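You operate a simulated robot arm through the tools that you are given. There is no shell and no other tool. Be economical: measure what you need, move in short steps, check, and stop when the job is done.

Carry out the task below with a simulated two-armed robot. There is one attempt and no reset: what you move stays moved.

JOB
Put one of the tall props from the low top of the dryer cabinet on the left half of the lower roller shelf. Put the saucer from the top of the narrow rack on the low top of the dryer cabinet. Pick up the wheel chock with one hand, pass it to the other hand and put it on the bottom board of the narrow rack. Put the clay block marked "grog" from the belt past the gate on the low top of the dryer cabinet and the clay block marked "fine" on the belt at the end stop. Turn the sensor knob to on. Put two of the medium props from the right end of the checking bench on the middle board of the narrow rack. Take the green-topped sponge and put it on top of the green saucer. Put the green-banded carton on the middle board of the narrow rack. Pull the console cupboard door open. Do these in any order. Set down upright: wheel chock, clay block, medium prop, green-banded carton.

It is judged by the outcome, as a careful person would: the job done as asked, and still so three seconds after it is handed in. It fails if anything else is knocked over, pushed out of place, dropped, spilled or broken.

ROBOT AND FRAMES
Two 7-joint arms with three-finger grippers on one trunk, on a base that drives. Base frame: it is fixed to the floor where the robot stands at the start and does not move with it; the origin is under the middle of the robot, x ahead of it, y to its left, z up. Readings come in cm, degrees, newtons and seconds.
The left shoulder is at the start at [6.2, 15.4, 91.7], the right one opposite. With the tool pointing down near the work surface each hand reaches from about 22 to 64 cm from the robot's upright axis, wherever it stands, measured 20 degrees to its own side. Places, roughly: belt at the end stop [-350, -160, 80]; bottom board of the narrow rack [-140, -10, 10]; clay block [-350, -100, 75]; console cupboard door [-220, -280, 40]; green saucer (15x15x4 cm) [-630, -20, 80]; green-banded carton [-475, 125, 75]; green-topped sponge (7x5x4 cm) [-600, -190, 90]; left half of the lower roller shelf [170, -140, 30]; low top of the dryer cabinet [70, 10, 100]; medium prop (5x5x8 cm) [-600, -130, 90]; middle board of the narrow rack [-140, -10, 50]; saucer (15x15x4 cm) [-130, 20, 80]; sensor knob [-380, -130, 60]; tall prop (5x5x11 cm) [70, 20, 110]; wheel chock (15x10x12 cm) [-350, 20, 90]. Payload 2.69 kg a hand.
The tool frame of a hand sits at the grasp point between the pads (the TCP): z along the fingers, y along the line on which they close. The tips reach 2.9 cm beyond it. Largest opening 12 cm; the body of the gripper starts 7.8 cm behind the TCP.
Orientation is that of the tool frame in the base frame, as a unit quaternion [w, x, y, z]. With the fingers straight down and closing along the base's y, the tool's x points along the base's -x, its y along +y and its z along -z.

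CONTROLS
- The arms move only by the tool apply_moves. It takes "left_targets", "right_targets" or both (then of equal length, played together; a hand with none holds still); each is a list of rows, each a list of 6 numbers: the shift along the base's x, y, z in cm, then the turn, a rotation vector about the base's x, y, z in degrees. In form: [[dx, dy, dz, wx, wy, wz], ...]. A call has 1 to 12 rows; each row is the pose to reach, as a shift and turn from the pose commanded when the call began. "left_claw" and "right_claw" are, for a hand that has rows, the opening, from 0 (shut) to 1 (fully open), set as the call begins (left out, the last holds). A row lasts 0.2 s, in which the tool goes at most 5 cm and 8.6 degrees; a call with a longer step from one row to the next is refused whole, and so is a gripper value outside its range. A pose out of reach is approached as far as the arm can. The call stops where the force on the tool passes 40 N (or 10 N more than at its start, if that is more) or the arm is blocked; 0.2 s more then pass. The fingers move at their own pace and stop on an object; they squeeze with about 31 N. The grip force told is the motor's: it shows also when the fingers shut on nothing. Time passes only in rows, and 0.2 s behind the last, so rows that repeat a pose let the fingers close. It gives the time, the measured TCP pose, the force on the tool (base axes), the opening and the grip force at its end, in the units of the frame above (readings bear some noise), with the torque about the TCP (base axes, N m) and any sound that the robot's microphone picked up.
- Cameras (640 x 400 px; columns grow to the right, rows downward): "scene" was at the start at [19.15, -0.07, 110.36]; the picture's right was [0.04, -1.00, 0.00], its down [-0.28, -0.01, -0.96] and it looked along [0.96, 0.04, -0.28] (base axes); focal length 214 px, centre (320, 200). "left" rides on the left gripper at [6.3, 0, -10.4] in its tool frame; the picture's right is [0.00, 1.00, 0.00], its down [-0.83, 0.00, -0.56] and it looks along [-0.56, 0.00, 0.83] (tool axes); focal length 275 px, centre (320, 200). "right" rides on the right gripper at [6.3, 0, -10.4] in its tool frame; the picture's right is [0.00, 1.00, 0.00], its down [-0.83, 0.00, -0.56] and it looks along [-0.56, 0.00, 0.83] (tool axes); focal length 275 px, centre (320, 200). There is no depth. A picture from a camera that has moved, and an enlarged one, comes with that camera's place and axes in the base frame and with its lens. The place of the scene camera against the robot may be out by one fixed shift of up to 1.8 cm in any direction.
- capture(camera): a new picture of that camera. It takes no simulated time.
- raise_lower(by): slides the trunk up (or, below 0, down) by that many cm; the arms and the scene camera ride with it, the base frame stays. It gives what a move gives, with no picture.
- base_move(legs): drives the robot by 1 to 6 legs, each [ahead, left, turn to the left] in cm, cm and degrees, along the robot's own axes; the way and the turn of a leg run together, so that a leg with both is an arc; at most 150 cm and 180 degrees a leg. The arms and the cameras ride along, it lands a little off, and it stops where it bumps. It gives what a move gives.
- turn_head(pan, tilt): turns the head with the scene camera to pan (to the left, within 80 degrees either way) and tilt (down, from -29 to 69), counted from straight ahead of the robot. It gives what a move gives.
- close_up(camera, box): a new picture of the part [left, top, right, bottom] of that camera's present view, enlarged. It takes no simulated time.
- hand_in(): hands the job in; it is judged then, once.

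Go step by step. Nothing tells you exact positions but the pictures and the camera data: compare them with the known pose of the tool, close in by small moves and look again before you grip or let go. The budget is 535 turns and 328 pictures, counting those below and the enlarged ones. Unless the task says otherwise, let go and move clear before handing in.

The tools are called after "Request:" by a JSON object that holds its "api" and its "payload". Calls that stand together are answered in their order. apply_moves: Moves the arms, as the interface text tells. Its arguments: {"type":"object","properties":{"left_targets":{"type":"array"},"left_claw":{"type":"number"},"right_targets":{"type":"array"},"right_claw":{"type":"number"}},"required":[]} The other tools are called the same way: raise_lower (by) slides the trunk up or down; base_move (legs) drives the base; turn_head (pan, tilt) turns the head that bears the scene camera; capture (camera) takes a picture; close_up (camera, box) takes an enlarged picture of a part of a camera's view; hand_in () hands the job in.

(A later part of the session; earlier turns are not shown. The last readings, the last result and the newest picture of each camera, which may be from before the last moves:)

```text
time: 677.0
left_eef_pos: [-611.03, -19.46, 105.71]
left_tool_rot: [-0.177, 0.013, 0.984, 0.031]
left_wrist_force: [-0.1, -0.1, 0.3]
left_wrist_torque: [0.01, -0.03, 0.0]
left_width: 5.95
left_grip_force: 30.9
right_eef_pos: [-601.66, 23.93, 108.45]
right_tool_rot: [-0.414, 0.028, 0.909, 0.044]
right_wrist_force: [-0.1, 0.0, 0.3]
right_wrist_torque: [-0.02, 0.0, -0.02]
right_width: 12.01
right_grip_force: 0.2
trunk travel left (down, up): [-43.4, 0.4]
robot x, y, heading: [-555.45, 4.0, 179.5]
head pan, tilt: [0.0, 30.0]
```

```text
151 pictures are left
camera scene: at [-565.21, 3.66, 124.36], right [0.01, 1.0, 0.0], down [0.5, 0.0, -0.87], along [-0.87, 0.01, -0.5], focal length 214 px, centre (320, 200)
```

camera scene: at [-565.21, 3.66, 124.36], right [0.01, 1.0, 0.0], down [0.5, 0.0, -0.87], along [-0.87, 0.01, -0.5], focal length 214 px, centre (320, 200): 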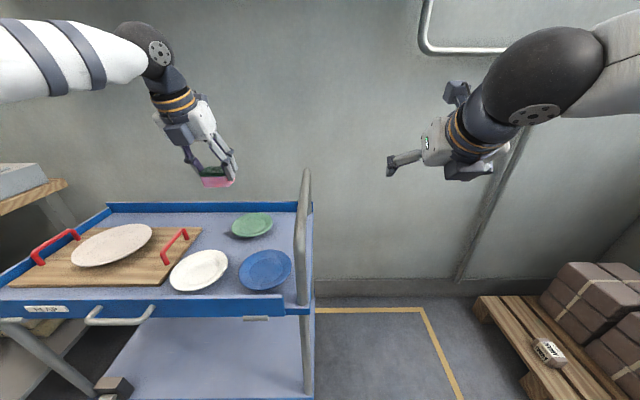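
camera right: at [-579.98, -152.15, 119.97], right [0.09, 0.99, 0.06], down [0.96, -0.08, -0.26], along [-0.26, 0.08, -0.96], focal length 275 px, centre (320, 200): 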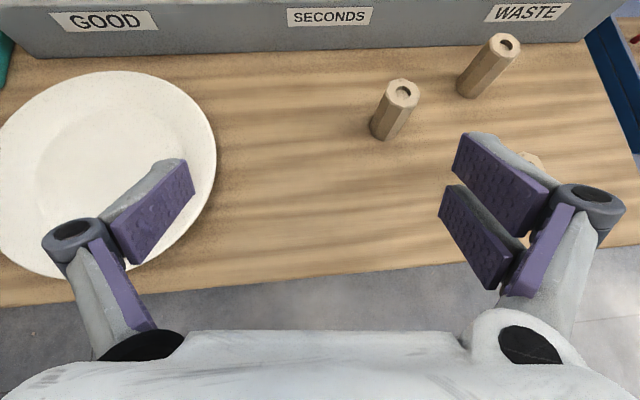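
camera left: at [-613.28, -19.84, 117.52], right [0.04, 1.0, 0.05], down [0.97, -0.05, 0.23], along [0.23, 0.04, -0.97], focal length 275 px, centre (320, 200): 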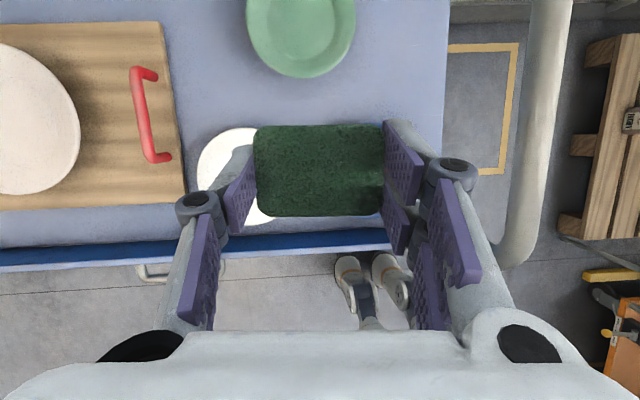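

The green saucer is at about (-626, -19.7), rim z≈80-81. I move forward and bring the sponge over it.

Request:
{"api": "base_move", "payload": {"legs": [[8, 0, 0.3]]}}

Request:
{"api": "apply_moves", "payload": {"left_targets": [[-2.5, 0, -3, 0, 0, 0], [-5, 0, -6, 0, 0, 0], [-7, -0.2, -9, 0, 0, 0], [-7, -0.2, -12, 0, 0, 0], [-7, -0.2, -14.5, 0, 0, 0], [-7, -0.2, -14.5, 0, 0, 0]]}}

Request:
{"api": "capture", "payload": {"camera": "left"}}

Request:
{"api": "capture", "payload": {"camera": "scene"}}

```text
time: 678.0
left_eef_pos: [-618.71, -19.72, 105.63]
left_tool_rot: [-0.178, 0.01, 0.984, 0.03]
left_wrist_force: [0.6, -0.5, -0.2]
left_wrist_torque: [0.03, -0.02, 0.0]
left_width: 5.96
left_grip_force: 30.7
right_eef_pos: [-609.76, 23.75, 108.42]
right_tool_rot: [-0.415, 0.025, 0.909, 0.042]
right_wrist_force: [-0.7, 0.2, 1.0]
right_wrist_torque: [0.03, -0.01, -0.01]
right_width: 11.99
right_grip_force: 0.0
trunk travel left (down, up): [-43.4, 0.4]
robot x, y, heading: [-563.09, 4.2, 179.9]
head pan, tilt: [0.0, 30.0]
```

```text
time: 679.4
left_eef_pos: [-625.47, -20.17, 91.21]
left_tool_rot: [-0.178, 0.011, 0.984, 0.03]
left_wrist_force: [0.0, 0.3, -0.1]
left_wrist_torque: [0.0, -0.02, 0.0]
left_width: 5.96
left_grip_force: 30.9
right_eef_pos: [-609.77, 23.8, 108.52]
right_tool_rot: [-0.414, 0.026, 0.909, 0.043]
right_wrist_force: [0.0, 0.5, -0.6]
right_wrist_torque: [-0.01, 0.01, 0.03]
right_width: 11.99
right_grip_force: 0.1
trunk travel left (down, up): [-43.4, 0.4]
robot x, y, heading: [-563.18, 3.55, 180.0]
head pan, tilt: [0.0, 30.0]
```

```text
150 pictures are left
camera left: at [-627.71, -20.61, 103.18], right [0.03, 1.0, 0.05], down [0.97, -0.05, 0.23], along [0.23, 0.05, -0.97], focal length 275 px, centre (320, 200)
```

left: 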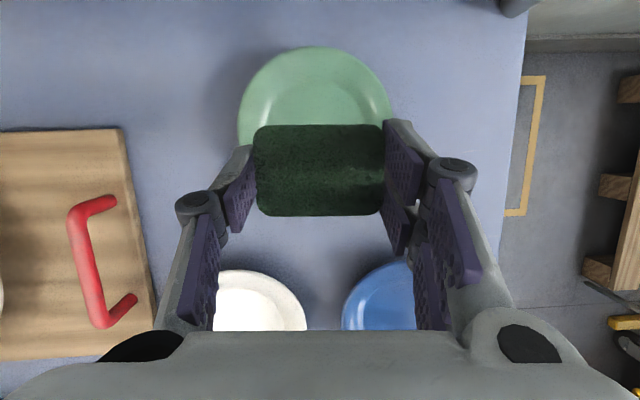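

```text
149 pictures are left
camera scene: at [-572.9, 3.64, 124.37], right [0.0, 1.0, 0.0], down [0.5, 0.0, -0.87], along [-0.87, 0.0, -0.5], focal length 214 px, centre (320, 200)
```

scene: 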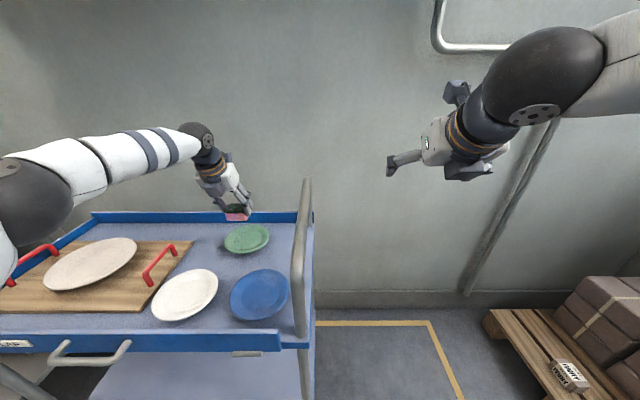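

The saucer centre is at about (-628.5, -19.7). I shift the sponge and lower it onto the saucer.

Request:
{"api": "apply_moves", "payload": {"left_targets": [[-1.2, 0.2, -1, 0, 0, 0], [-2.3, 0.4, -2.5, 0, 0, 0], [-2.3, 0.4, -4.5, 0, 0, 0], [-2.3, 0.4, -6.5, 0, 0, 0], [-2.3, 0.4, -7.5, 0, 0, 0]]}}

Request:
{"api": "capture", "payload": {"camera": "left"}}

Request:
{"api": "close_up", "payload": {"camera": "scene", "box": [180, 160, 320, 270]}}

```text
time: 680.6
left_eef_pos: [-627.7, -19.49, 83.67]
left_tool_rot: [-0.178, 0.01, 0.984, 0.031]
left_wrist_force: [0.0, 0.1, 0.2]
left_wrist_torque: [-0.04, 0.0, -0.01]
left_width: 5.97
left_grip_force: 31.1
right_eef_pos: [-609.69, 23.75, 108.37]
right_tool_rot: [-0.415, 0.024, 0.909, 0.042]
right_wrist_force: [0.6, -0.9, 0.0]
right_wrist_torque: [0.02, -0.01, 0.03]
right_width: 11.99
right_grip_force: 0.1
trunk travel left (down, up): [-43.4, 0.4]
robot x, y, heading: [-563.46, 4.46, 180.2]
head pan, tilt: [0.0, 30.0]
```

```text
148 pictures are left
camera left: at [-630.0, -20.03, 95.54], right [0.03, 1.0, 0.06], down [0.97, -0.05, 0.23], along [0.23, 0.05, -0.97], focal length 275 px, centre (320, 200)
```

left: 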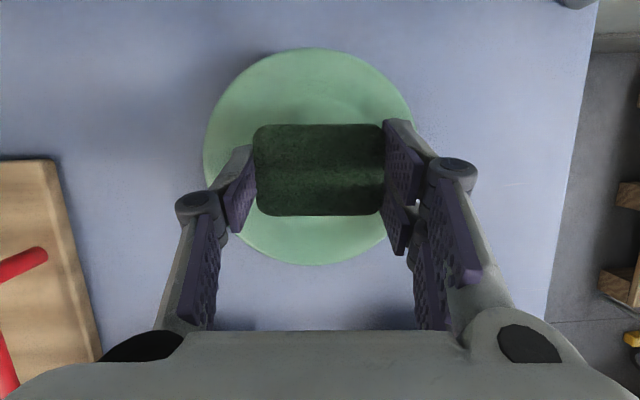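

```text
3.64 times, centred on (250, 215) of scene
camera zoom: at [-572.93, 3.63, 124.37], right [0.0, 1.0, 0.0], down [0.5, 0.0, -0.87], along [-0.87, 0.0, -0.5], focal length 780 px, centre (574, 146)
```

zoom: 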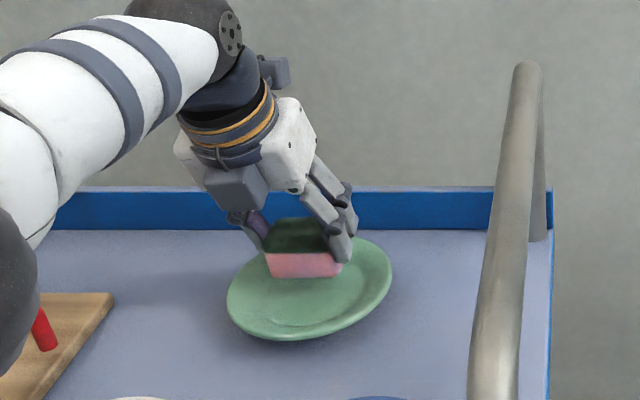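

Well centred. I lower further in small steps until contact.

Request:
{"api": "apply_moves", "payload": {"left_targets": [[0, 0, -0.6, 0, 0, 0], [0, 0, -1.2, 0, 0, 0], [0, 0, -1.8, 0, 0, 0]]}}

Request:
{"api": "close_up", "payload": {"camera": "scene", "box": [180, 160, 320, 270]}}

```text
time: 681.4
left_eef_pos: [-627.45, -19.66, 81.69]
left_tool_rot: [-0.178, 0.009, 0.983, 0.03]
left_wrist_force: [1.0, 0.7, 0.4]
left_wrist_torque: [-0.01, 0.01, -0.03]
left_width: 5.96
left_grip_force: 31.0
left hand out of reach, approached as far as the arm can: row 2, 3
right_eef_pos: [-609.64, 23.66, 108.4]
right_tool_rot: [-0.414, 0.024, 0.909, 0.042]
right_wrist_force: [-0.1, -0.6, 0.2]
right_wrist_torque: [-0.01, -0.02, -0.01]
right_width: 11.99
right_grip_force: 0.1
trunk travel left (down, up): [-43.4, 0.4]
robot x, y, heading: [-563.13, 4.13, 179.8]
head pan, tilt: [0.0, 30.0]
```

```text
3.64 times, centred on (250, 215) of scene
camera zoom: at [-572.94, 3.62, 124.36], right [0.0, 1.0, 0.0], down [0.5, 0.0, -0.87], along [-0.87, 0.0, -0.5], focal length 780 px, centre (574, 146)
```

zoom: 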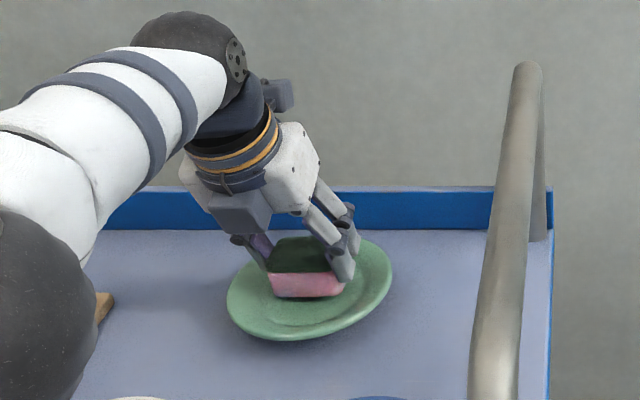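

The arm nears its reach, so I use the trunk for the last centimetres.

Request:
{"api": "raise_lower", "payload": {"by": -1}}

Request:
{"api": "close_up", "payload": {"camera": "scene", "box": [180, 160, 320, 270]}}

```text
time: 682.0
left_eef_pos: [-627.53, -19.51, 79.47]
left_tool_rot: [-0.167, 0.009, 0.985, 0.033]
left_wrist_force: [5.8, 1.0, 18.6]
left_wrist_torque: [0.08, -0.32, -0.05]
left_width: 5.99
left_grip_force: 30.3
right_eef_pos: [-609.51, 23.78, 107.4]
right_tool_rot: [-0.414, 0.024, 0.909, 0.042]
right_wrist_force: [-1.0, -0.5, 0.0]
right_wrist_torque: [0.01, 0.01, 0.0]
right_width: 12.0
right_grip_force: 0.1
trunk travel left (down, up): [-42.5, 1.3]
robot x, y, heading: [-563.1, 4.09, 180.0]
head pan, tilt: [0.0, 30.0]
stopped: the force on the tool passed its limit at 54 N (the readings are from after the stop); the commanded pose is now the measured one
```

```text
3.64 times, centred on (250, 215) of scene
camera zoom: at [-573.96, 3.68, 123.48], right [0.0, 1.0, 0.0], down [0.5, 0.0, -0.87], along [-0.87, 0.0, -0.5], focal length 780 px, centre (574, 146)
```

zoom: 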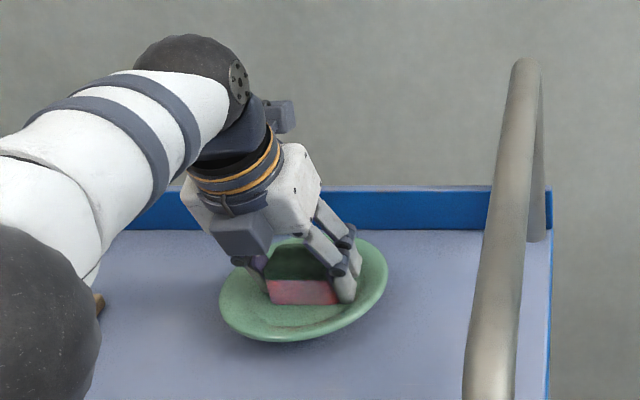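

Contact. I ease up, release and lift away.

Request:
{"api": "apply_moves", "payload": {"left_targets": [[0, 0, 0.4, 0, 0, 0], [0, 0, 0.5, 0, 0, 0]]}}

Request:
{"api": "apply_moves", "payload": {"left_targets": [[0, 0, 0, 0, 0, 0], [0, 0, 0, 0, 0, 0], [0, 0, 2, 0, 0, 0], [0.5, 0, 5, 0, 0, 0], [1, 0, 9, 0, 0, 0], [3, 0, 13, 0, 0, 0], [6, 0, 17, 0, 0, 0], [9, 0, 20, 0, 0, 0]], "left_claw": 0.65}}

Request:
{"api": "close_up", "payload": {"camera": "scene", "box": [180, 160, 320, 270]}}

```text
time: 682.6
left_eef_pos: [-627.67, -19.46, 79.39]
left_tool_rot: [-0.163, 0.009, 0.986, 0.031]
left_wrist_force: [-1.0, 1.5, 2.5]
left_wrist_torque: [-0.06, 0.05, -0.03]
left_width: 5.95
left_grip_force: 31.3
right_eef_pos: [-609.73, 23.73, 107.4]
right_tool_rot: [-0.414, 0.025, 0.909, 0.042]
right_wrist_force: [-0.2, -0.2, 0.5]
right_wrist_torque: [-0.03, -0.01, 0.01]
right_width: 12.01
right_grip_force: 0.0
trunk travel left (down, up): [-42.5, 1.3]
robot x, y, heading: [-563.6, 4.02, 179.7]
head pan, tilt: [0.0, 30.0]
```

```text
time: 684.4
left_eef_pos: [-625.52, -19.78, 101.78]
left_tool_rot: [-0.166, 0.007, 0.986, 0.031]
left_wrist_force: [-0.2, 0.5, 0.3]
left_wrist_torque: [0.02, 0.01, 0.0]
left_width: 7.84
left_grip_force: 0.0
left hand out of reach, approached as far as the arm can: row 4, 5, 6, 7, 8
right_eef_pos: [-609.58, 23.83, 107.61]
right_tool_rot: [-0.414, 0.024, 0.909, 0.042]
right_wrist_force: [0.4, 0.4, 0.0]
right_wrist_torque: [0.01, 0.02, -0.01]
right_width: 11.97
right_grip_force: 0.0
trunk travel left (down, up): [-42.5, 1.3]
robot x, y, heading: [-563.59, 3.76, 179.9]
head pan, tilt: [0.0, 30.0]
```

```text
3.64 times, centred on (250, 215) of scene
camera zoom: at [-574.01, 3.67, 123.5], right [0.0, 1.0, 0.0], down [0.5, 0.0, -0.87], along [-0.87, 0.0, -0.5], focal length 780 px, centre (574, 146)
```

zoom: 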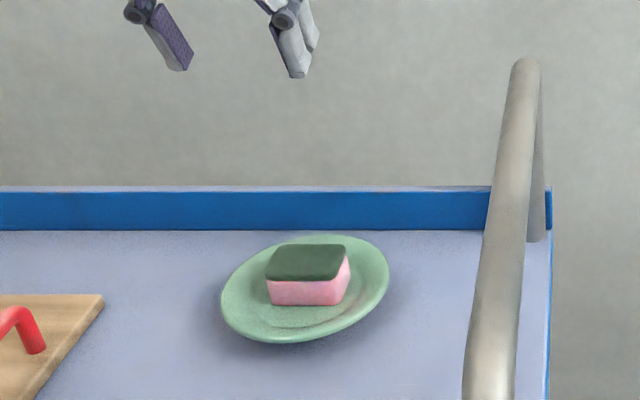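

The sponge sits on the green saucer. Next the two medium props: I retract the left hand to a pitched pose and slide back to the bench's right end.

Request:
{"api": "apply_moves", "payload": {"left_targets": [[3, 0, 1, 0, 7, 0], [6, 0, 2, 0, 14, 0], [9, 0, 3, 0, 21, 0], [12, 0, 4, 0, 28, 0], [15, 0, 5, 0, 32, 0]], "left_claw": 1}}

Request:
{"api": "base_move", "payload": {"legs": [[-32, 0, 0], [0, 148, 0]]}}

Request:
{"api": "capture", "payload": {"camera": "right"}}

Request:
{"api": "capture", "payload": {"camera": "scene"}}

```text
time: 685.6
left_eef_pos: [-627.92, -22.28, 117.09]
left_tool_rot: [-0.352, 0.013, 0.936, 0.029]
left_wrist_force: [-0.3, -0.1, 0.0]
left_wrist_torque: [0.02, 0.01, 0.01]
left_width: 12.01
left_grip_force: 0.0
left hand out of reach, approached as far as the arm can: row 1, 2, 3, 4, 5
right_eef_pos: [-609.69, 23.81, 107.34]
right_tool_rot: [-0.413, 0.025, 0.909, 0.044]
right_wrist_force: [0.1, -0.4, 0.0]
right_wrist_torque: [0.0, 0.0, 0.02]
right_width: 11.99
right_grip_force: 0.1
trunk travel left (down, up): [-42.5, 1.3]
robot x, y, heading: [-563.79, 3.98, 179.8]
head pan, tilt: [0.0, 30.0]
```

```text
time: 698.7
left_eef_pos: [-597.5, -167.5, 117.2]
left_tool_rot: [-0.351, 0.022, 0.936, 0.032]
left_wrist_force: [0.2, 0.4, 0.2]
left_wrist_torque: [0.04, 0.03, -0.01]
left_width: 12.01
left_grip_force: 0.1
right_eef_pos: [-578.63, -121.8, 107.4]
right_tool_rot: [-0.413, 0.033, 0.909, 0.046]
right_wrist_force: [-0.2, 0.3, 0.7]
right_wrist_torque: [0.0, 0.0, -0.01]
right_width: 11.98
right_grip_force: 0.0
trunk travel left (down, up): [-42.5, 1.3]
robot x, y, heading: [-532.96, -142.14, 178.9]
head pan, tilt: [0.0, 30.0]
```

```text
143 pictures are left
camera right: at [-574.99, -122.71, 119.02], right [0.09, 0.99, 0.06], down [0.96, -0.07, -0.26], along [-0.26, 0.08, -0.96], focal length 275 px, centre (320, 200)
```

right: 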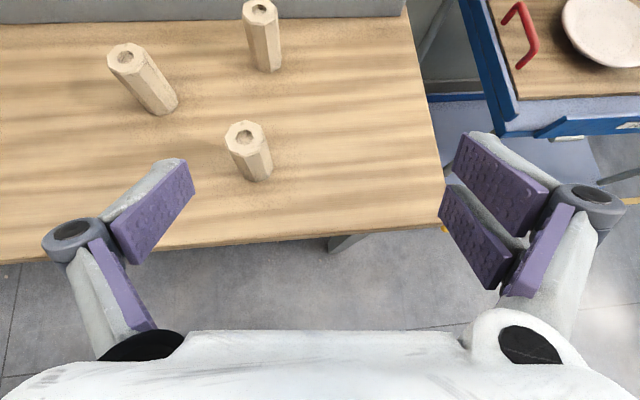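

```text
142 pictures are left
camera scene: at [-543.33, -142.46, 123.47], right [0.02, 1.0, 0.0], down [0.5, -0.01, -0.87], along [-0.87, 0.02, -0.5], focal length 214 px, centre (320, 200)
```

scene: 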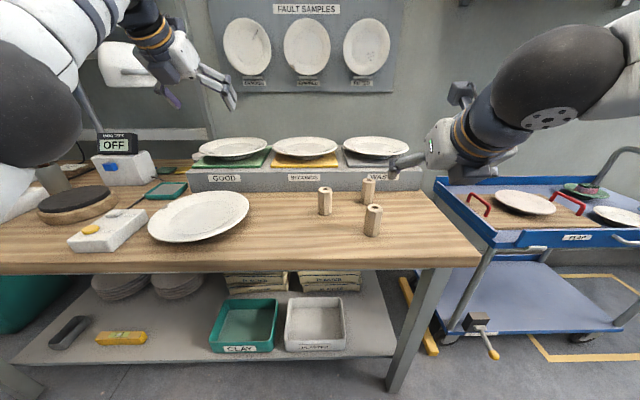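

The three props are clear: C at (-588, -127.6), A at (-598.5, -139.5). I line the right hand up with C.

Request:
{"api": "apply_moves", "payload": {"right_targets": [[0, -3, -2, 0, 0, 0], [-0.5, -5.8, -4, 0, 0, 0], [-1.5, -5.8, -7, 0, 0, 0], [-1.9, -5.8, -8.9, 0, 0, 0], [-1.9, -5.8, -8.9, 0, 0, 0]], "right_claw": 0.8}}

Request:
{"api": "capture", "payload": {"camera": "right"}}

```text
time: 699.9
left_eef_pos: [-597.44, -167.52, 117.13]
left_tool_rot: [-0.35, 0.022, 0.936, 0.032]
left_wrist_force: [0.2, 0.2, 0.3]
left_wrist_torque: [0.02, -0.01, 0.0]
left_width: 11.99
left_grip_force: 0.0
right_eef_pos: [-580.59, -127.58, 98.49]
right_tool_rot: [-0.412, 0.032, 0.909, 0.046]
right_wrist_force: [1.0, -0.6, -0.6]
right_wrist_torque: [0.01, 0.0, 0.01]
right_width: 9.61
right_grip_force: 0.1
trunk travel left (down, up): [-42.5, 1.3]
robot x, y, heading: [-532.54, -142.09, 179.0]
head pan, tilt: [0.0, 30.0]
```

```text
141 pictures are left
camera right: at [-577.01, -128.61, 109.97], right [0.09, 0.99, 0.06], down [0.96, -0.07, -0.26], along [-0.26, 0.08, -0.96], focal length 275 px, centre (320, 200)
```

right: 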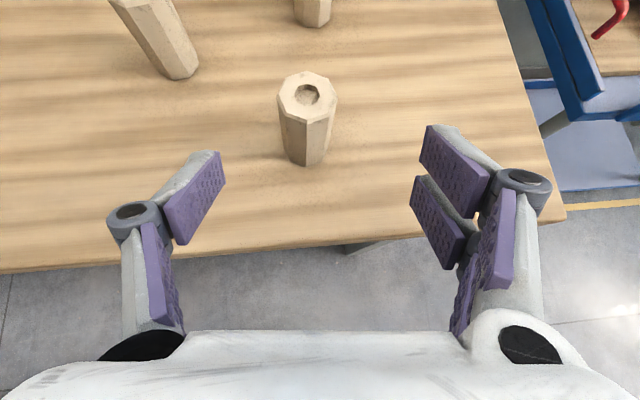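

Request:
{"api": "apply_moves", "payload": {"right_targets": [[-2.5, 0, -2.1, 0, 0, 0], [-5, 0, -4.3, 0, 0, 0], [-7.4, 0, -6.2, 0, 0, 0], [-7.4, 0, -6.2, 0, 0, 0]]}}

Request:
{"api": "apply_moves", "payload": {"right_targets": [[0, 0, 0, 0, 0, 0], [0, 0, 0, 0, 0, 0], [0, 0, 0, 0, 0, 0], [0, 0, 3, 0, 0, 0], [1, 0, 7, 0, 0, 0], [2, 0, 11, 0, 0, 0]], "right_claw": 0}}

Request:
{"api": "capture", "payload": {"camera": "right"}}

```text
time: 700.9
left_eef_pos: [-597.39, -167.62, 117.16]
left_tool_rot: [-0.352, 0.022, 0.935, 0.032]
left_wrist_force: [0.4, -0.4, -0.5]
left_wrist_torque: [0.02, 0.0, -0.01]
left_width: 12.02
left_grip_force: 0.1
right_eef_pos: [-587.68, -127.39, 92.14]
right_tool_rot: [-0.414, 0.032, 0.909, 0.046]
right_wrist_force: [0.0, -0.2, 0.4]
right_wrist_torque: [0.02, 0.02, 0.0]
right_width: 9.59
right_grip_force: 0.1
trunk travel left (down, up): [-42.5, 1.3]
robot x, y, heading: [-532.71, -142.17, 179.0]
head pan, tilt: [0.0, 30.0]
```

```text
time: 702.3
left_eef_pos: [-597.47, -167.45, 117.2]
left_tool_rot: [-0.351, 0.022, 0.935, 0.032]
left_wrist_force: [0.5, -0.8, -0.2]
left_wrist_torque: [-0.02, -0.03, 0.03]
left_width: 11.99
left_grip_force: 0.1
right_eef_pos: [-585.42, -127.68, 103.38]
right_tool_rot: [-0.414, 0.033, 0.909, 0.046]
right_wrist_force: [0.0, 0.8, -0.5]
right_wrist_torque: [0.0, -0.03, 0.02]
right_width: 4.05
right_grip_force: 31.1
trunk travel left (down, up): [-42.5, 1.3]
robot x, y, heading: [-532.73, -142.02, 178.8]
head pan, tilt: [0.0, 30.0]
```

```text
140 pictures are left
camera right: at [-582.01, -128.68, 114.87], right [0.09, 0.99, 0.06], down [0.96, -0.07, -0.26], along [-0.26, 0.08, -0.96], focal length 275 px, centre (320, 200)
```

right: 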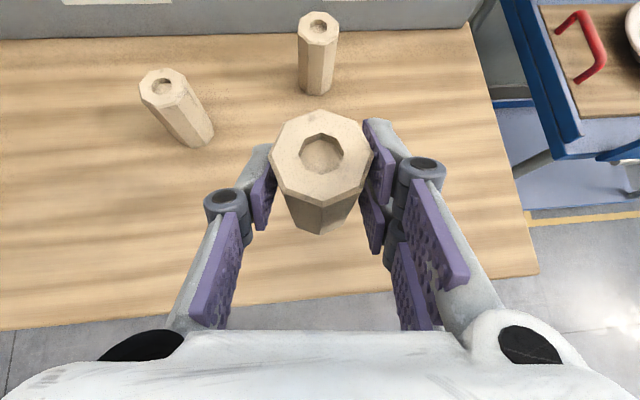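

Prop C is held upright. I shift right so the left hand can take prop A.

Request:
{"api": "base_move", "payload": {"legs": [[8, -20, 1]]}}

Request:
{"api": "apply_moves", "payload": {"left_targets": [[2, 1.5, -3, 0, 0, 0], [5, 3, -6, 0, 0, 0], [8, 5, -9, 0, 0, 0], [11, 7, -12, 0, 0, 0], [13, 7.5, -15, 0, 0, 0], [13, 7.5, -16, 0, 0, 0]], "left_claw": 0.8}}

Request:
{"api": "capture", "payload": {"camera": "left"}}

```text
time: 704.5
left_eef_pos: [-604.8, -147.93, 117.17]
left_tool_rot: [-0.351, 0.015, 0.936, 0.03]
left_wrist_force: [0.3, 0.0, -0.7]
left_wrist_torque: [0.02, 0.03, -0.02]
left_width: 11.97
left_grip_force: 0.1
right_eef_pos: [-593.42, -107.93, 103.23]
right_tool_rot: [-0.414, 0.025, 0.909, 0.043]
right_wrist_force: [-0.3, 0.0, -2.5]
right_wrist_torque: [0.0, -0.01, -0.02]
right_width: 4.07
right_grip_force: 31.1
trunk travel left (down, up): [-42.5, 1.3]
robot x, y, heading: [-540.18, -121.87, 179.8]
head pan, tilt: [0.0, 30.0]
```

```text
time: 705.9
left_eef_pos: [-606.93, -144.45, 113.33]
left_tool_rot: [-0.351, 0.015, 0.936, 0.03]
left_wrist_force: [0.7, 0.1, 0.4]
left_wrist_torque: [-0.03, 0.01, -0.02]
left_width: 9.63
left_grip_force: 0.1
left hand out of reach, approached as far as the arm can: row 1, 2, 3, 4, 5, 6
right_eef_pos: [-593.34, -108.11, 103.28]
right_tool_rot: [-0.413, 0.026, 0.909, 0.044]
right_wrist_force: [0.6, -0.8, -1.8]
right_wrist_torque: [0.01, 0.0, 0.01]
right_width: 4.04
right_grip_force: 30.8
trunk travel left (down, up): [-42.5, 1.3]
robot x, y, heading: [-540.31, -121.81, 180.0]
head pan, tilt: [0.0, 30.0]
```

```text
139 pictures are left
camera left: at [-604.82, -144.97, 125.19], right [0.05, 1.0, 0.04], down [0.99, -0.05, -0.13], along [-0.13, 0.05, -0.99], focal length 275 px, centre (320, 200)
```

left: 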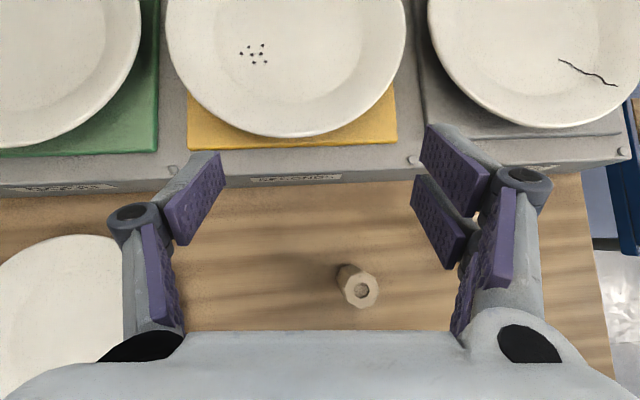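

The left arm seems in an awkward configuration at that pitch. I pitch it down a bit and pull back.

Request:
{"api": "apply_moves", "payload": {"left_targets": [[1, 0, 1, 0, -6, 0], [3, 0, 2, 0, -12, 0], [6, 0, 2, 0, -18, 0], [9, 1, 2, 0, -22, 0], [12, 2, 1, 0, -22, 0], [14, 3, 0, 0, -22, 0]]}}

```text
time: 707.3
left_eef_pos: [-596.11, -141.7, 115.57]
left_tool_rot: [-0.164, 0.009, 0.986, 0.032]
left_wrist_force: [-1.0, -0.4, 0.5]
left_wrist_torque: [0.02, 0.02, -0.02]
left_width: 9.64
left_grip_force: 0.0
left hand out of reach, approached as far as the arm can: row 1, 2, 3, 4, 5, 6
right_eef_pos: [-593.38, -107.95, 103.23]
right_tool_rot: [-0.413, 0.026, 0.909, 0.043]
right_wrist_force: [-0.1, -0.6, -0.8]
right_wrist_torque: [0.02, -0.04, 0.01]
right_width: 4.03
right_grip_force: 30.6
trunk travel left (down, up): [-42.5, 1.3]
robot x, y, heading: [-539.9, -121.63, 180.0]
head pan, tilt: [0.0, 30.0]
```

Request:
{"api": "apply_moves", "payload": {"left_targets": [[3, 0, -2, 0, 0, 0], [6, 0, -4, 0, 0, 0], [9, 1, -6, 0, 0, 0], [9, 1, -8, 0, 6, 0], [9, 1, -9, 0, 12, 0], [9, 1, -10, 0, 18, 0], [8, 1, -12, 0, 24, 0]]}}

Request:
{"api": "capture", "payload": {"camera": "left"}}

```text
time: 708.9
left_eef_pos: [-588.31, -140.36, 103.76]
left_tool_rot: [-0.368, 0.016, 0.929, 0.03]
left_wrist_force: [0.6, -0.1, -1.2]
left_wrist_torque: [0.02, -0.01, 0.02]
left_width: 9.6
left_grip_force: 0.1
left hand out of reach, approached as far as the arm can: row 1
right_eef_pos: [-593.43, -108.1, 103.08]
right_tool_rot: [-0.413, 0.025, 0.909, 0.042]
right_wrist_force: [-0.3, 0.2, -1.1]
right_wrist_torque: [-0.01, -0.01, -0.03]
right_width: 4.04
right_grip_force: 30.9
trunk travel left (down, up): [-42.5, 1.3]
robot x, y, heading: [-540.37, -121.44, 179.9]
head pan, tilt: [0.0, 30.0]
```

```text
138 pictures are left
camera left: at [-585.8, -140.88, 115.66], right [0.05, 1.0, 0.04], down [0.99, -0.05, -0.17], along [-0.16, 0.05, -0.99], focal length 275 px, centre (320, 200)
```

left: 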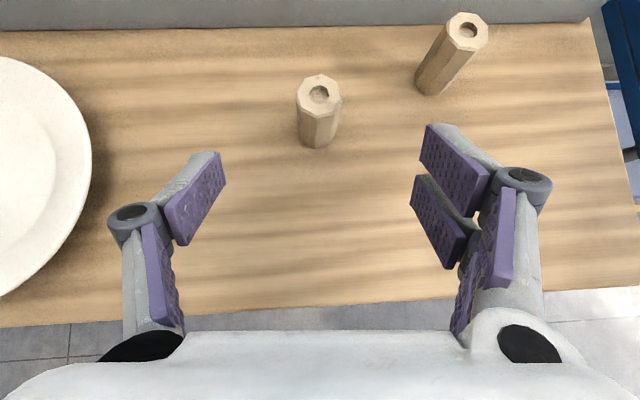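

Prop A is straight ahead at (-598.3, -139.4). I advance and grip.

Request:
{"api": "apply_moves", "payload": {"left_targets": [[-2.5, 0.5, -3, 0, 0, 0], [-5, 1, -6, 0, 0, 0], [-7.5, 1, -8.8, 0, 0, 0], [-9.8, 1, -11.4, 0, 0, 0], [-9.8, 1, -11.4, 0, 0, 0]]}}

Request:
{"api": "capture", "payload": {"camera": "left"}}

```text
time: 710.1
left_eef_pos: [-597.99, -139.8, 92.12]
left_tool_rot: [-0.368, 0.016, 0.929, 0.029]
left_wrist_force: [-0.3, -0.3, -0.6]
left_wrist_torque: [0.0, -0.04, -0.02]
left_width: 9.61
left_grip_force: 0.0
right_eef_pos: [-593.26, -108.0, 103.29]
right_tool_rot: [-0.413, 0.025, 0.909, 0.043]
right_wrist_force: [-0.6, -0.7, -1.8]
right_wrist_torque: [0.02, 0.02, -0.06]
right_width: 4.06
right_grip_force: 31.0
trunk travel left (down, up): [-42.5, 1.3]
robot x, y, heading: [-540.39, -121.66, 179.7]
head pan, tilt: [0.0, 30.0]
```

```text
137 pictures are left
camera left: at [-595.5, -140.28, 104.04], right [0.05, 1.0, 0.04], down [0.99, -0.05, -0.16], along [-0.16, 0.05, -0.99], focal length 275 px, centre (320, 200)
```

left: 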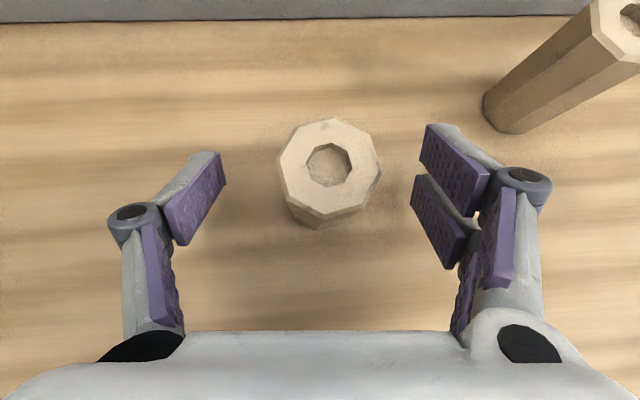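

Request:
{"api": "apply_moves", "payload": {"left_targets": [[0, 0, 0, 0, 0, 0], [0, 0, 0, 0, 0, 0], [0, 0, 0, 0, 0, 0], [0, 0, 3, 0, 0, 0], [1, 0, 7, 0, 0, 0], [3, 0, 11, 0, 0, 0]], "left_claw": 0}}

Request:
{"api": "base_move", "payload": {"legs": [[-55, 0, 0]]}}

Request:
{"api": "capture", "payload": {"camera": "scene"}}

```text
time: 711.5
left_eef_pos: [-594.95, -139.59, 103.25]
left_tool_rot: [-0.367, 0.016, 0.93, 0.029]
left_wrist_force: [-0.5, 0.9, -1.1]
left_wrist_torque: [0.0, -0.04, -0.01]
left_width: 4.02
left_grip_force: 30.7
right_eef_pos: [-593.38, -108.03, 103.34]
right_tool_rot: [-0.414, 0.025, 0.909, 0.043]
right_wrist_force: [0.4, 0.4, -2.2]
right_wrist_torque: [-0.01, 0.0, 0.0]
right_width: 4.07
right_grip_force: 30.1
trunk travel left (down, up): [-42.5, 1.3]
robot x, y, heading: [-540.18, -121.62, 179.7]
head pan, tilt: [0.0, 30.0]
```

```text
time: 714.7
left_eef_pos: [-539.33, -139.48, 103.2]
left_tool_rot: [-0.367, 0.021, 0.929, 0.032]
left_wrist_force: [0.1, 0.1, -0.9]
left_wrist_torque: [0.02, -0.01, -0.01]
left_width: 4.01
left_grip_force: 30.9
right_eef_pos: [-537.44, -108.03, 103.29]
right_tool_rot: [-0.413, 0.031, 0.909, 0.046]
right_wrist_force: [0.4, -0.4, -2.0]
right_wrist_torque: [-0.01, 0.0, 0.01]
right_width: 4.07
right_grip_force: 30.8
trunk travel left (down, up): [-42.5, 1.3]
robot x, y, heading: [-484.82, -122.12, 178.9]
head pan, tilt: [0.0, 30.0]
```

```text
136 pictures are left
camera scene: at [-495.05, -122.6, 123.47], right [0.02, 1.0, 0.0], down [0.5, -0.01, -0.87], along [-0.87, 0.01, -0.5], focal length 214 px, centre (320, 200)
```

scene: 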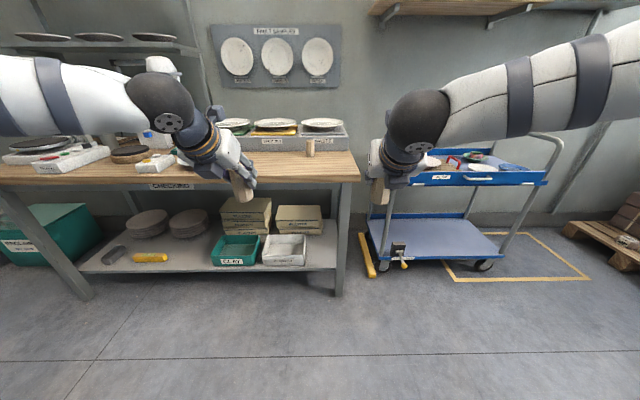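

Both medium props are held and the third still stands. On the way I look north, both for the chock and carton and for a possible shorter route to the rack.

Request:
{"api": "base_move", "payload": {"legs": [[0, 0, -89], [100, 0, 0]]}}

Request:
{"api": "turn_head", "payload": {"pan": -40, "tilt": 20}}

Request:
{"api": "capture", "payload": {"camera": "scene"}}

Request:
{"api": "turn_head", "payload": {"pan": 10, "tilt": 20}}

Request:
{"api": "capture", "payload": {"camera": "scene"}}

```text
time: 723.7
left_eef_pos: [-501.84, 33.78, 103.19]
left_tool_rot: [-0.238, 0.672, 0.642, 0.282]
left_wrist_force: [-0.3, -0.8, -2.0]
left_wrist_torque: [0.02, 0.01, -0.03]
left_width: 4.01
left_grip_force: 30.9
right_eef_pos: [-470.29, 31.7, 103.22]
right_tool_rot: [-0.259, 0.665, 0.62, 0.324]
right_wrist_force: [0.7, 0.3, -2.0]
right_wrist_torque: [0.0, -0.01, 0.01]
right_width: 4.07
right_grip_force: 30.9
trunk travel left (down, up): [-42.5, 1.3]
robot x, y, heading: [-484.6, -21.39, 89.0]
head pan, tilt: [0.0, 30.0]
```

```text
time: 724.7
left_eef_pos: [-501.83, 33.77, 103.15]
left_tool_rot: [-0.237, 0.672, 0.642, 0.282]
left_wrist_force: [-0.1, -0.2, -1.7]
left_wrist_torque: [-0.03, 0.0, -0.02]
left_width: 4.02
left_grip_force: 31.3
right_eef_pos: [-470.24, 31.7, 103.15]
right_tool_rot: [-0.26, 0.665, 0.62, 0.324]
right_wrist_force: [0.1, 0.2, -1.6]
right_wrist_torque: [0.01, 0.02, -0.01]
right_width: 4.06
right_grip_force: 30.6
trunk travel left (down, up): [-42.5, 1.3]
robot x, y, heading: [-484.99, -21.57, 89.0]
head pan, tilt: [-40.0, 20.0]
```

```text
135 pictures are left
camera scene: at [-478.33, -12.88, 125.07], right [0.76, -0.66, 0.0], down [-0.22, -0.26, -0.94], along [0.62, 0.71, -0.34], focal length 214 px, centre (320, 200)
```

scene: 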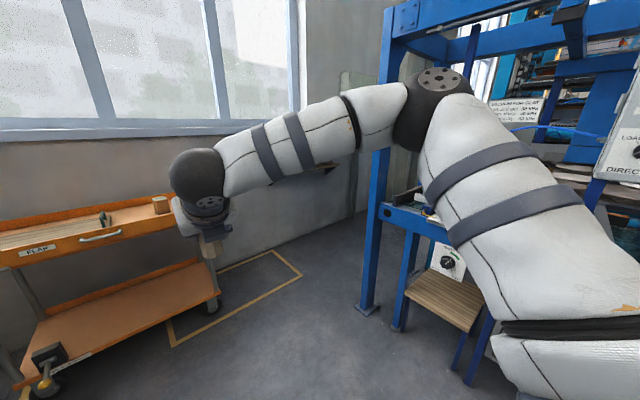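

```text
time: 725.9
left_eef_pos: [-501.74, 33.84, 103.2]
left_tool_rot: [-0.237, 0.672, 0.643, 0.281]
left_wrist_force: [0.0, 0.7, -2.4]
left_wrist_torque: [0.01, -0.02, 0.01]
left_width: 4.05
left_grip_force: 30.9
right_eef_pos: [-470.18, 31.73, 103.23]
right_tool_rot: [-0.259, 0.665, 0.621, 0.324]
right_wrist_force: [0.7, 0.7, -1.5]
right_wrist_torque: [0.01, 0.02, -0.02]
right_width: 4.07
right_grip_force: 31.2
trunk travel left (down, up): [-42.5, 1.3]
robot x, y, heading: [-484.28, -21.6, 89.2]
head pan, tilt: [10.0, 20.0]
```

```text
134 pictures are left
camera scene: at [-485.88, -10.72, 125.07], right [0.99, 0.16, 0.0], down [0.05, -0.34, -0.94], along [-0.15, 0.93, -0.34], focal length 214 px, centre (320, 200)
```

scene: 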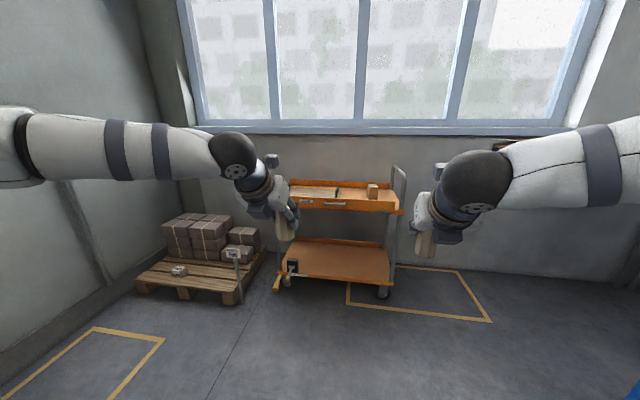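

There's an orange trolley with the carton, and a passage along the north wall. I check whether the passage leads east to the rack.

Request:
{"api": "base_move", "payload": {"legs": [[60, 0, 0], [0, 0, -89], [60, 35, 0]]}}

Request:
{"api": "turn_head", "payload": {"pan": 0, "tilt": 20}}

Request:
{"api": "capture", "payload": {"camera": "scene"}}

```text
time: 735.5
left_eef_pos: [-382.69, 82.6, 102.98]
left_tool_rot: [0.026, 0.931, -0.006, 0.365]
left_wrist_force: [0.3, 0.5, -2.3]
left_wrist_torque: [-0.03, 0.03, 0.0]
left_width: 4.03
left_grip_force: 30.4
right_eef_pos: [-384.32, 50.69, 102.86]
right_tool_rot: [0.043, 0.913, -0.018, 0.406]
right_wrist_force: [-5.4, 1.4, -0.7]
right_wrist_torque: [0.06, 0.03, 0.17]
right_width: 3.76
right_grip_force: 30.9
trunk travel left (down, up): [-42.5, 1.3]
robot x, y, heading: [-437.25, 63.73, 0.8]
head pan, tilt: [10.0, 20.0]
stopped in leg 3: the force on the tool passed its limit at 108 N (the readings are from after the stop); the commanded pose is now the measured one
```

```text
time: 736.2
left_eef_pos: [-382.78, 82.46, 102.97]
left_tool_rot: [0.026, 0.93, -0.007, 0.365]
left_wrist_force: [-0.3, 0.2, -1.3]
left_wrist_torque: [0.01, -0.01, -0.01]
left_width: 3.99
left_grip_force: 31.4
right_eef_pos: [-384.29, 50.75, 102.86]
right_tool_rot: [0.044, 0.912, -0.019, 0.407]
right_wrist_force: [-8.2, 1.4, -3.9]
right_wrist_torque: [-0.03, 0.15, 0.28]
right_width: 3.82
right_grip_force: 30.5
trunk travel left (down, up): [-42.5, 1.3]
robot x, y, heading: [-437.2, 63.63, 0.8]
head pan, tilt: [0.0, 20.0]
```

```text
133 pictures are left
camera scene: at [-425.95, 63.32, 125.08], right [0.01, -1.0, 0.0], down [-0.34, -0.01, -0.94], along [0.94, 0.01, -0.34], focal length 214 px, centre (320, 200)
```

scene: 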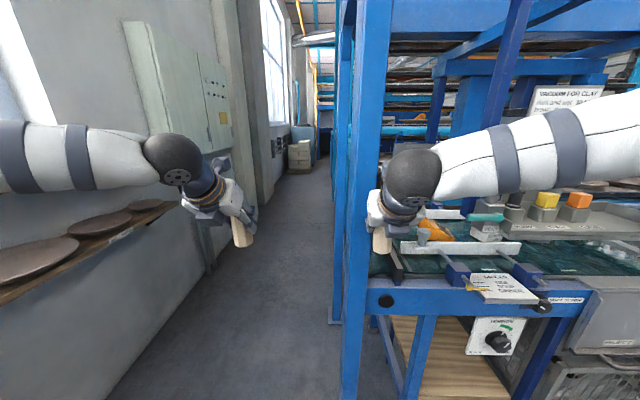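

The right-hand prop touched the machine post; I back off at once and check the grip.

Request:
{"api": "base_move", "payload": {"legs": [[-30, 0, 0]]}}

Request:
{"api": "capture", "payload": {"camera": "right"}}

Request:
{"api": "capture", "payload": {"camera": "scene"}}

```text
time: 738.2
left_eef_pos: [-411.82, 81.85, 103.02]
left_tool_rot: [0.025, 0.93, -0.009, 0.366]
left_wrist_force: [-1.0, -0.1, -1.9]
left_wrist_torque: [-0.02, 0.05, -0.01]
left_width: 4.01
left_grip_force: 31.1
right_eef_pos: [-413.64, 50.15, 102.92]
right_tool_rot: [0.044, 0.913, -0.021, 0.406]
right_wrist_force: [-0.2, 0.1, -0.9]
right_wrist_torque: [-0.02, -0.03, -0.03]
right_width: 3.79
right_grip_force: 31.4
trunk travel left (down, up): [-42.5, 1.3]
robot x, y, heading: [-466.45, 63.34, 0.4]
head pan, tilt: [0.0, 20.0]
```

```text
132 pictures are left
camera right: at [-417.19, 51.19, 114.58], right [-0.07, -1.0, 0.07], down [-0.97, 0.05, -0.25], along [0.24, -0.08, -0.97], focal length 275 px, centre (320, 200)
```

right: 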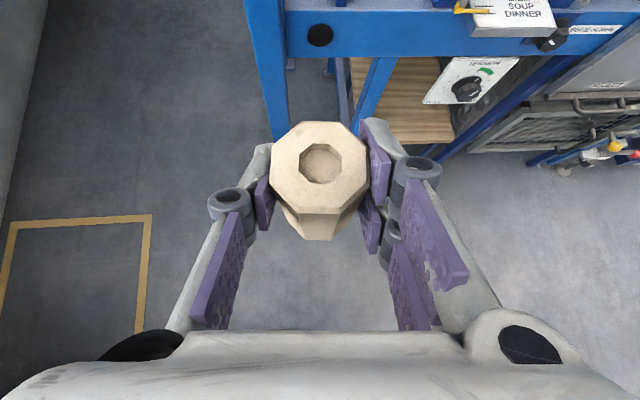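

```text
131 pictures are left
camera scene: at [-455.14, 62.89, 125.08], right [0.01, -1.0, 0.0], down [-0.34, 0.0, -0.94], along [0.94, 0.01, -0.34], focal length 214 px, centre (320, 200)
```

scene: 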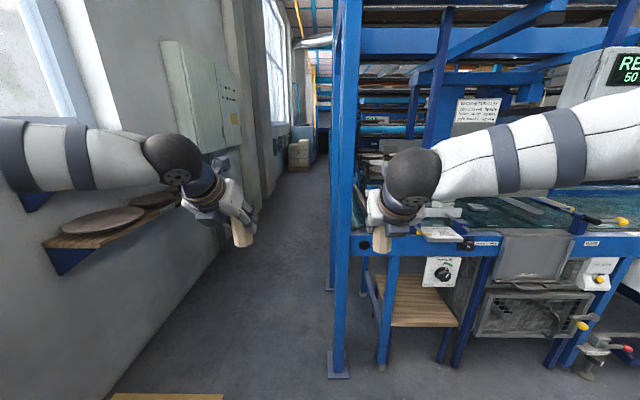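

Both props are still gripped well. The north passage is too narrow, so I take the southern route.

Request:
{"api": "base_move", "payload": {"legs": [[-14, 0, 0], [0, 0, -90], [150, 0, 0], [150, 0, 0], [150, 0, 0]]}}

Request:
{"api": "base_move", "payload": {"legs": [[0, 0, 0.1], [15, 0, 0]]}}

```text
time: 764.8
left_eef_pos: [-457.03, -449.3, 103.15]
left_tool_rot: [-0.28, -0.642, 0.674, -0.236]
left_wrist_force: [-0.3, -0.4, -1.7]
left_wrist_torque: [-0.02, 0.01, 0.0]
left_width: 4.01
left_grip_force: 31.2
right_eef_pos: [-488.82, -446.51, 102.97]
right_tool_rot: [-0.322, -0.62, 0.67, -0.251]
right_wrist_force: [-0.2, -0.6, -2.6]
right_wrist_torque: [0.04, -0.01, 0.0]
right_width: 3.8
right_grip_force: 31.2
trunk travel left (down, up): [-42.5, 1.3]
robot x, y, heading: [-474.0, -394.03, -91.3]
head pan, tilt: [0.0, 20.0]
```

```text
time: 766.5
left_eef_pos: [-457.24, -464.37, 102.96]
left_tool_rot: [-0.28, -0.643, 0.673, -0.237]
left_wrist_force: [1.2, -0.1, -1.9]
left_wrist_torque: [0.02, -0.02, -0.01]
left_width: 3.98
left_grip_force: 31.1
right_eef_pos: [-488.95, -461.86, 102.98]
right_tool_rot: [-0.322, -0.621, 0.669, -0.252]
right_wrist_force: [-0.6, 0.8, -2.1]
right_wrist_torque: [0.0, 0.01, 0.0]
right_width: 3.76
right_grip_force: 31.1
trunk travel left (down, up): [-42.5, 1.3]
robot x, y, heading: [-474.36, -408.67, -91.1]
head pan, tilt: [0.0, 20.0]
```

Request:
{"api": "base_move", "payload": {"legs": [[0, 0, 91], [150, 0, 0], [150, 0, 0], [138, 0, 0], [0, 0, 90]]}}

Request:
{"api": "base_move", "payload": {"legs": [[150, 0, 0], [100, 0, 0]]}}

```text
time: 795.1
left_eef_pos: [-63.91, -340.69, 102.98]
left_tool_rot: [-0.25, 0.638, 0.677, 0.267]
left_wrist_force: [0.7, 0.9, -1.6]
left_wrist_torque: [-0.02, -0.01, 0.03]
left_width: 3.84
left_grip_force: 31.1
right_eef_pos: [-32.08, -340.13, 102.94]
right_tool_rot: [-0.269, 0.635, 0.655, 0.308]
right_wrist_force: [0.0, -0.2, -1.4]
right_wrist_torque: [0.02, 0.0, 0.0]
right_width: 3.83
right_grip_force: 30.7
trunk travel left (down, up): [-42.5, 1.3]
robot x, y, heading: [-40.82, -394.05, 94.8]
head pan, tilt: [0.0, 20.0]
```

```text
time: 801.6
left_eef_pos: [-75.41, -201.22, 102.92]
left_tool_rot: [-0.246, 0.639, 0.678, 0.266]
left_wrist_force: [-1.3, -4.8, 1.1]
left_wrist_torque: [0.27, 0.08, 0.19]
left_width: 3.84
left_grip_force: 30.9
right_eef_pos: [-43.62, -200.33, 102.75]
right_tool_rot: [-0.267, 0.636, 0.655, 0.308]
right_wrist_force: [0.0, 0.0, -2.1]
right_wrist_torque: [-0.05, 0.01, -0.01]
right_width: 3.83
right_grip_force: 31.0
trunk travel left (down, up): [-42.5, 1.3]
robot x, y, heading: [-52.88, -254.22, 94.9]
head pan, tilt: [0.0, 20.0]
stopped in leg 1: the force on the tool passed its limit at 88 N (the readings are from after the stop); the commanded pose is now the measured one
```

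The heading had drifted and the left hand touched the teal post. I back up, correct heading and lateral position, and check the props.

Request:
{"api": "base_move", "payload": {"legs": [[-15, 0, 0], [0, 0, -4.9], [0, -22, 0]]}}

Request:
{"api": "capture", "payload": {"camera": "left"}}

Request:
{"api": "capture", "payload": {"camera": "scene"}}

```text
time: 805.4
left_eef_pos: [-47.67, -214.48, 102.94]
left_tool_rot: [-0.236, 0.668, 0.65, 0.275]
left_wrist_force: [-0.3, -0.7, -1.7]
left_wrist_torque: [0.0, 0.01, 0.0]
left_width: 3.84
left_grip_force: 31.1
right_eef_pos: [-15.91, -216.53, 102.81]
right_tool_rot: [-0.253, 0.666, 0.625, 0.32]
right_wrist_force: [0.0, 1.0, -1.4]
right_wrist_torque: [-0.02, 0.03, 0.03]
right_width: 3.77
right_grip_force: 31.2
trunk travel left (down, up): [-42.5, 1.3]
robot x, y, heading: [-29.83, -269.12, 89.9]
head pan, tilt: [0.0, 20.0]
```

```text
130 pictures are left
camera left: at [-48.22, -216.82, 114.79], right [1.0, -0.05, 0.04], down [-0.04, -0.99, -0.15], along [0.05, 0.15, -0.99], focal length 275 px, centre (320, 200)
```

left: 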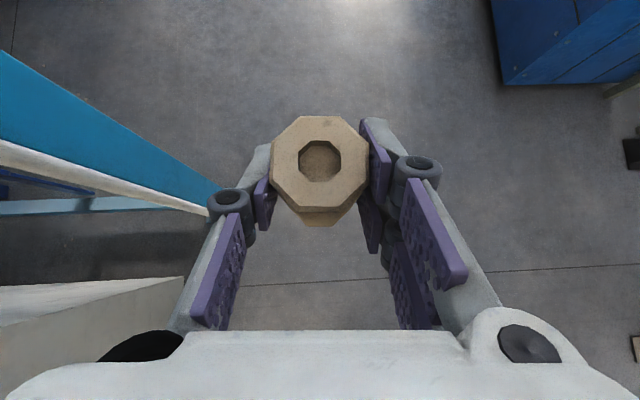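

```text
129 pictures are left
camera scene: at [-29.6, -258.51, 125.07], right [1.0, -0.01, 0.0], down [0.0, -0.34, -0.94], along [0.01, 0.94, -0.34], focal length 214 px, centre (320, 200)
```

scene: 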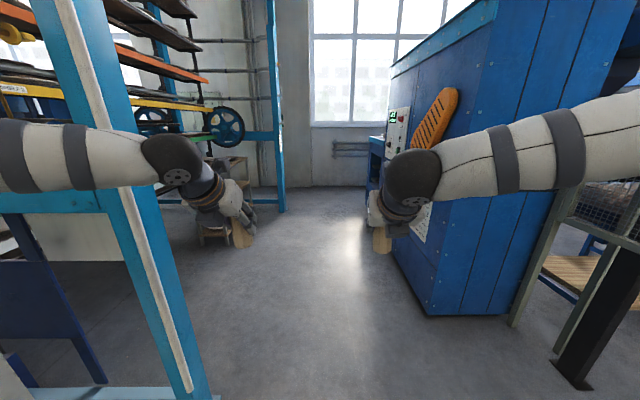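

Request:
{"api": "base_move", "payload": {"legs": [[110, -3, 0], [0, 0, -0.5]]}}

```text
time: 811.4
left_eef_pos: [-46.03, -104.46, 102.9]
left_tool_rot: [-0.237, 0.663, 0.655, 0.274]
left_wrist_force: [0.0, -0.2, -2.0]
left_wrist_torque: [-0.04, -0.01, -0.02]
left_width: 3.82
left_grip_force: 31.1
right_eef_pos: [-14.35, -105.9, 102.87]
right_tool_rot: [-0.255, 0.66, 0.63, 0.319]
right_wrist_force: [0.3, 0.0, -1.8]
right_wrist_torque: [0.01, 0.01, 0.01]
right_width: 3.82
right_grip_force: 31.1
trunk travel left (down, up): [-42.5, 1.3]
robot x, y, heading: [-27.39, -158.88, 90.3]
head pan, tilt: [0.0, 20.0]
```

Request:
{"api": "base_move", "payload": {"legs": [[126, 0, 0], [0, 0, 89.7]]}}

Request:
{"api": "raise_lower", "payload": {"by": -34}}

Request:
{"api": "turn_head", "payload": {"pan": 0, "tilt": 30}}

Request:
{"api": "capture", "payload": {"camera": "scene"}}

```text
time: 821.6
left_eef_pos: [-85.1, -44.04, 102.79]
left_tool_rot: [-0.361, 0.025, 0.932, 0.034]
left_wrist_force: [0.2, 1.1, -1.6]
left_wrist_torque: [-0.04, -0.02, 0.01]
left_width: 3.81
left_grip_force: 31.1
right_eef_pos: [-82.49, -12.23, 102.7]
right_tool_rot: [-0.404, 0.039, 0.912, 0.053]
right_wrist_force: [0.5, -0.4, -1.1]
right_wrist_torque: [0.01, -0.01, 0.03]
right_width: 3.83
right_grip_force: 31.3
trunk travel left (down, up): [-42.5, 1.3]
robot x, y, heading: [-29.96, -27.57, 178.2]
head pan, tilt: [0.0, 20.0]
```

```text
time: 825.0
left_eef_pos: [-85.16, -44.09, 68.92]
left_tool_rot: [-0.361, 0.025, 0.932, 0.034]
left_wrist_force: [0.4, 0.2, -1.5]
left_wrist_torque: [0.01, -0.01, 0.01]
left_width: 3.83
left_grip_force: 30.8
right_eef_pos: [-82.51, -12.38, 68.83]
right_tool_rot: [-0.404, 0.039, 0.912, 0.053]
right_wrist_force: [0.3, 1.2, -1.6]
right_wrist_torque: [-0.01, -0.05, 0.02]
right_width: 3.83
right_grip_force: 31.2
trunk travel left (down, up): [-8.5, 35.3]
robot x, y, heading: [-30.07, -27.33, 178.2]
head pan, tilt: [0.0, 20.0]
```

```text
time: 825.7
left_eef_pos: [-85.13, -43.96, 68.87]
left_tool_rot: [-0.361, 0.024, 0.932, 0.033]
left_wrist_force: [0.1, -0.2, -1.4]
left_wrist_torque: [-0.01, -0.02, 0.01]
left_width: 3.8
left_grip_force: 30.9
right_eef_pos: [-82.51, -12.15, 68.84]
right_tool_rot: [-0.404, 0.038, 0.912, 0.052]
right_wrist_force: [0.1, 1.0, -1.2]
right_wrist_torque: [0.01, -0.01, 0.05]
right_width: 3.79
right_grip_force: 31.1
trunk travel left (down, up): [-8.5, 35.3]
robot x, y, heading: [-29.94, -27.26, 178.4]
head pan, tilt: [0.0, 30.0]
```

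```text
128 pictures are left
camera scene: at [-55.07, -27.2, 86.11], right [0.03, 1.0, 0.0], down [0.5, -0.01, -0.87], along [-0.87, 0.03, -0.5], focal length 214 px, centre (320, 200)
```

scene: 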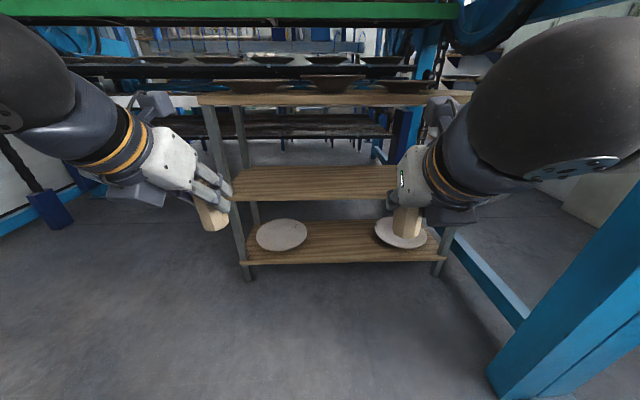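

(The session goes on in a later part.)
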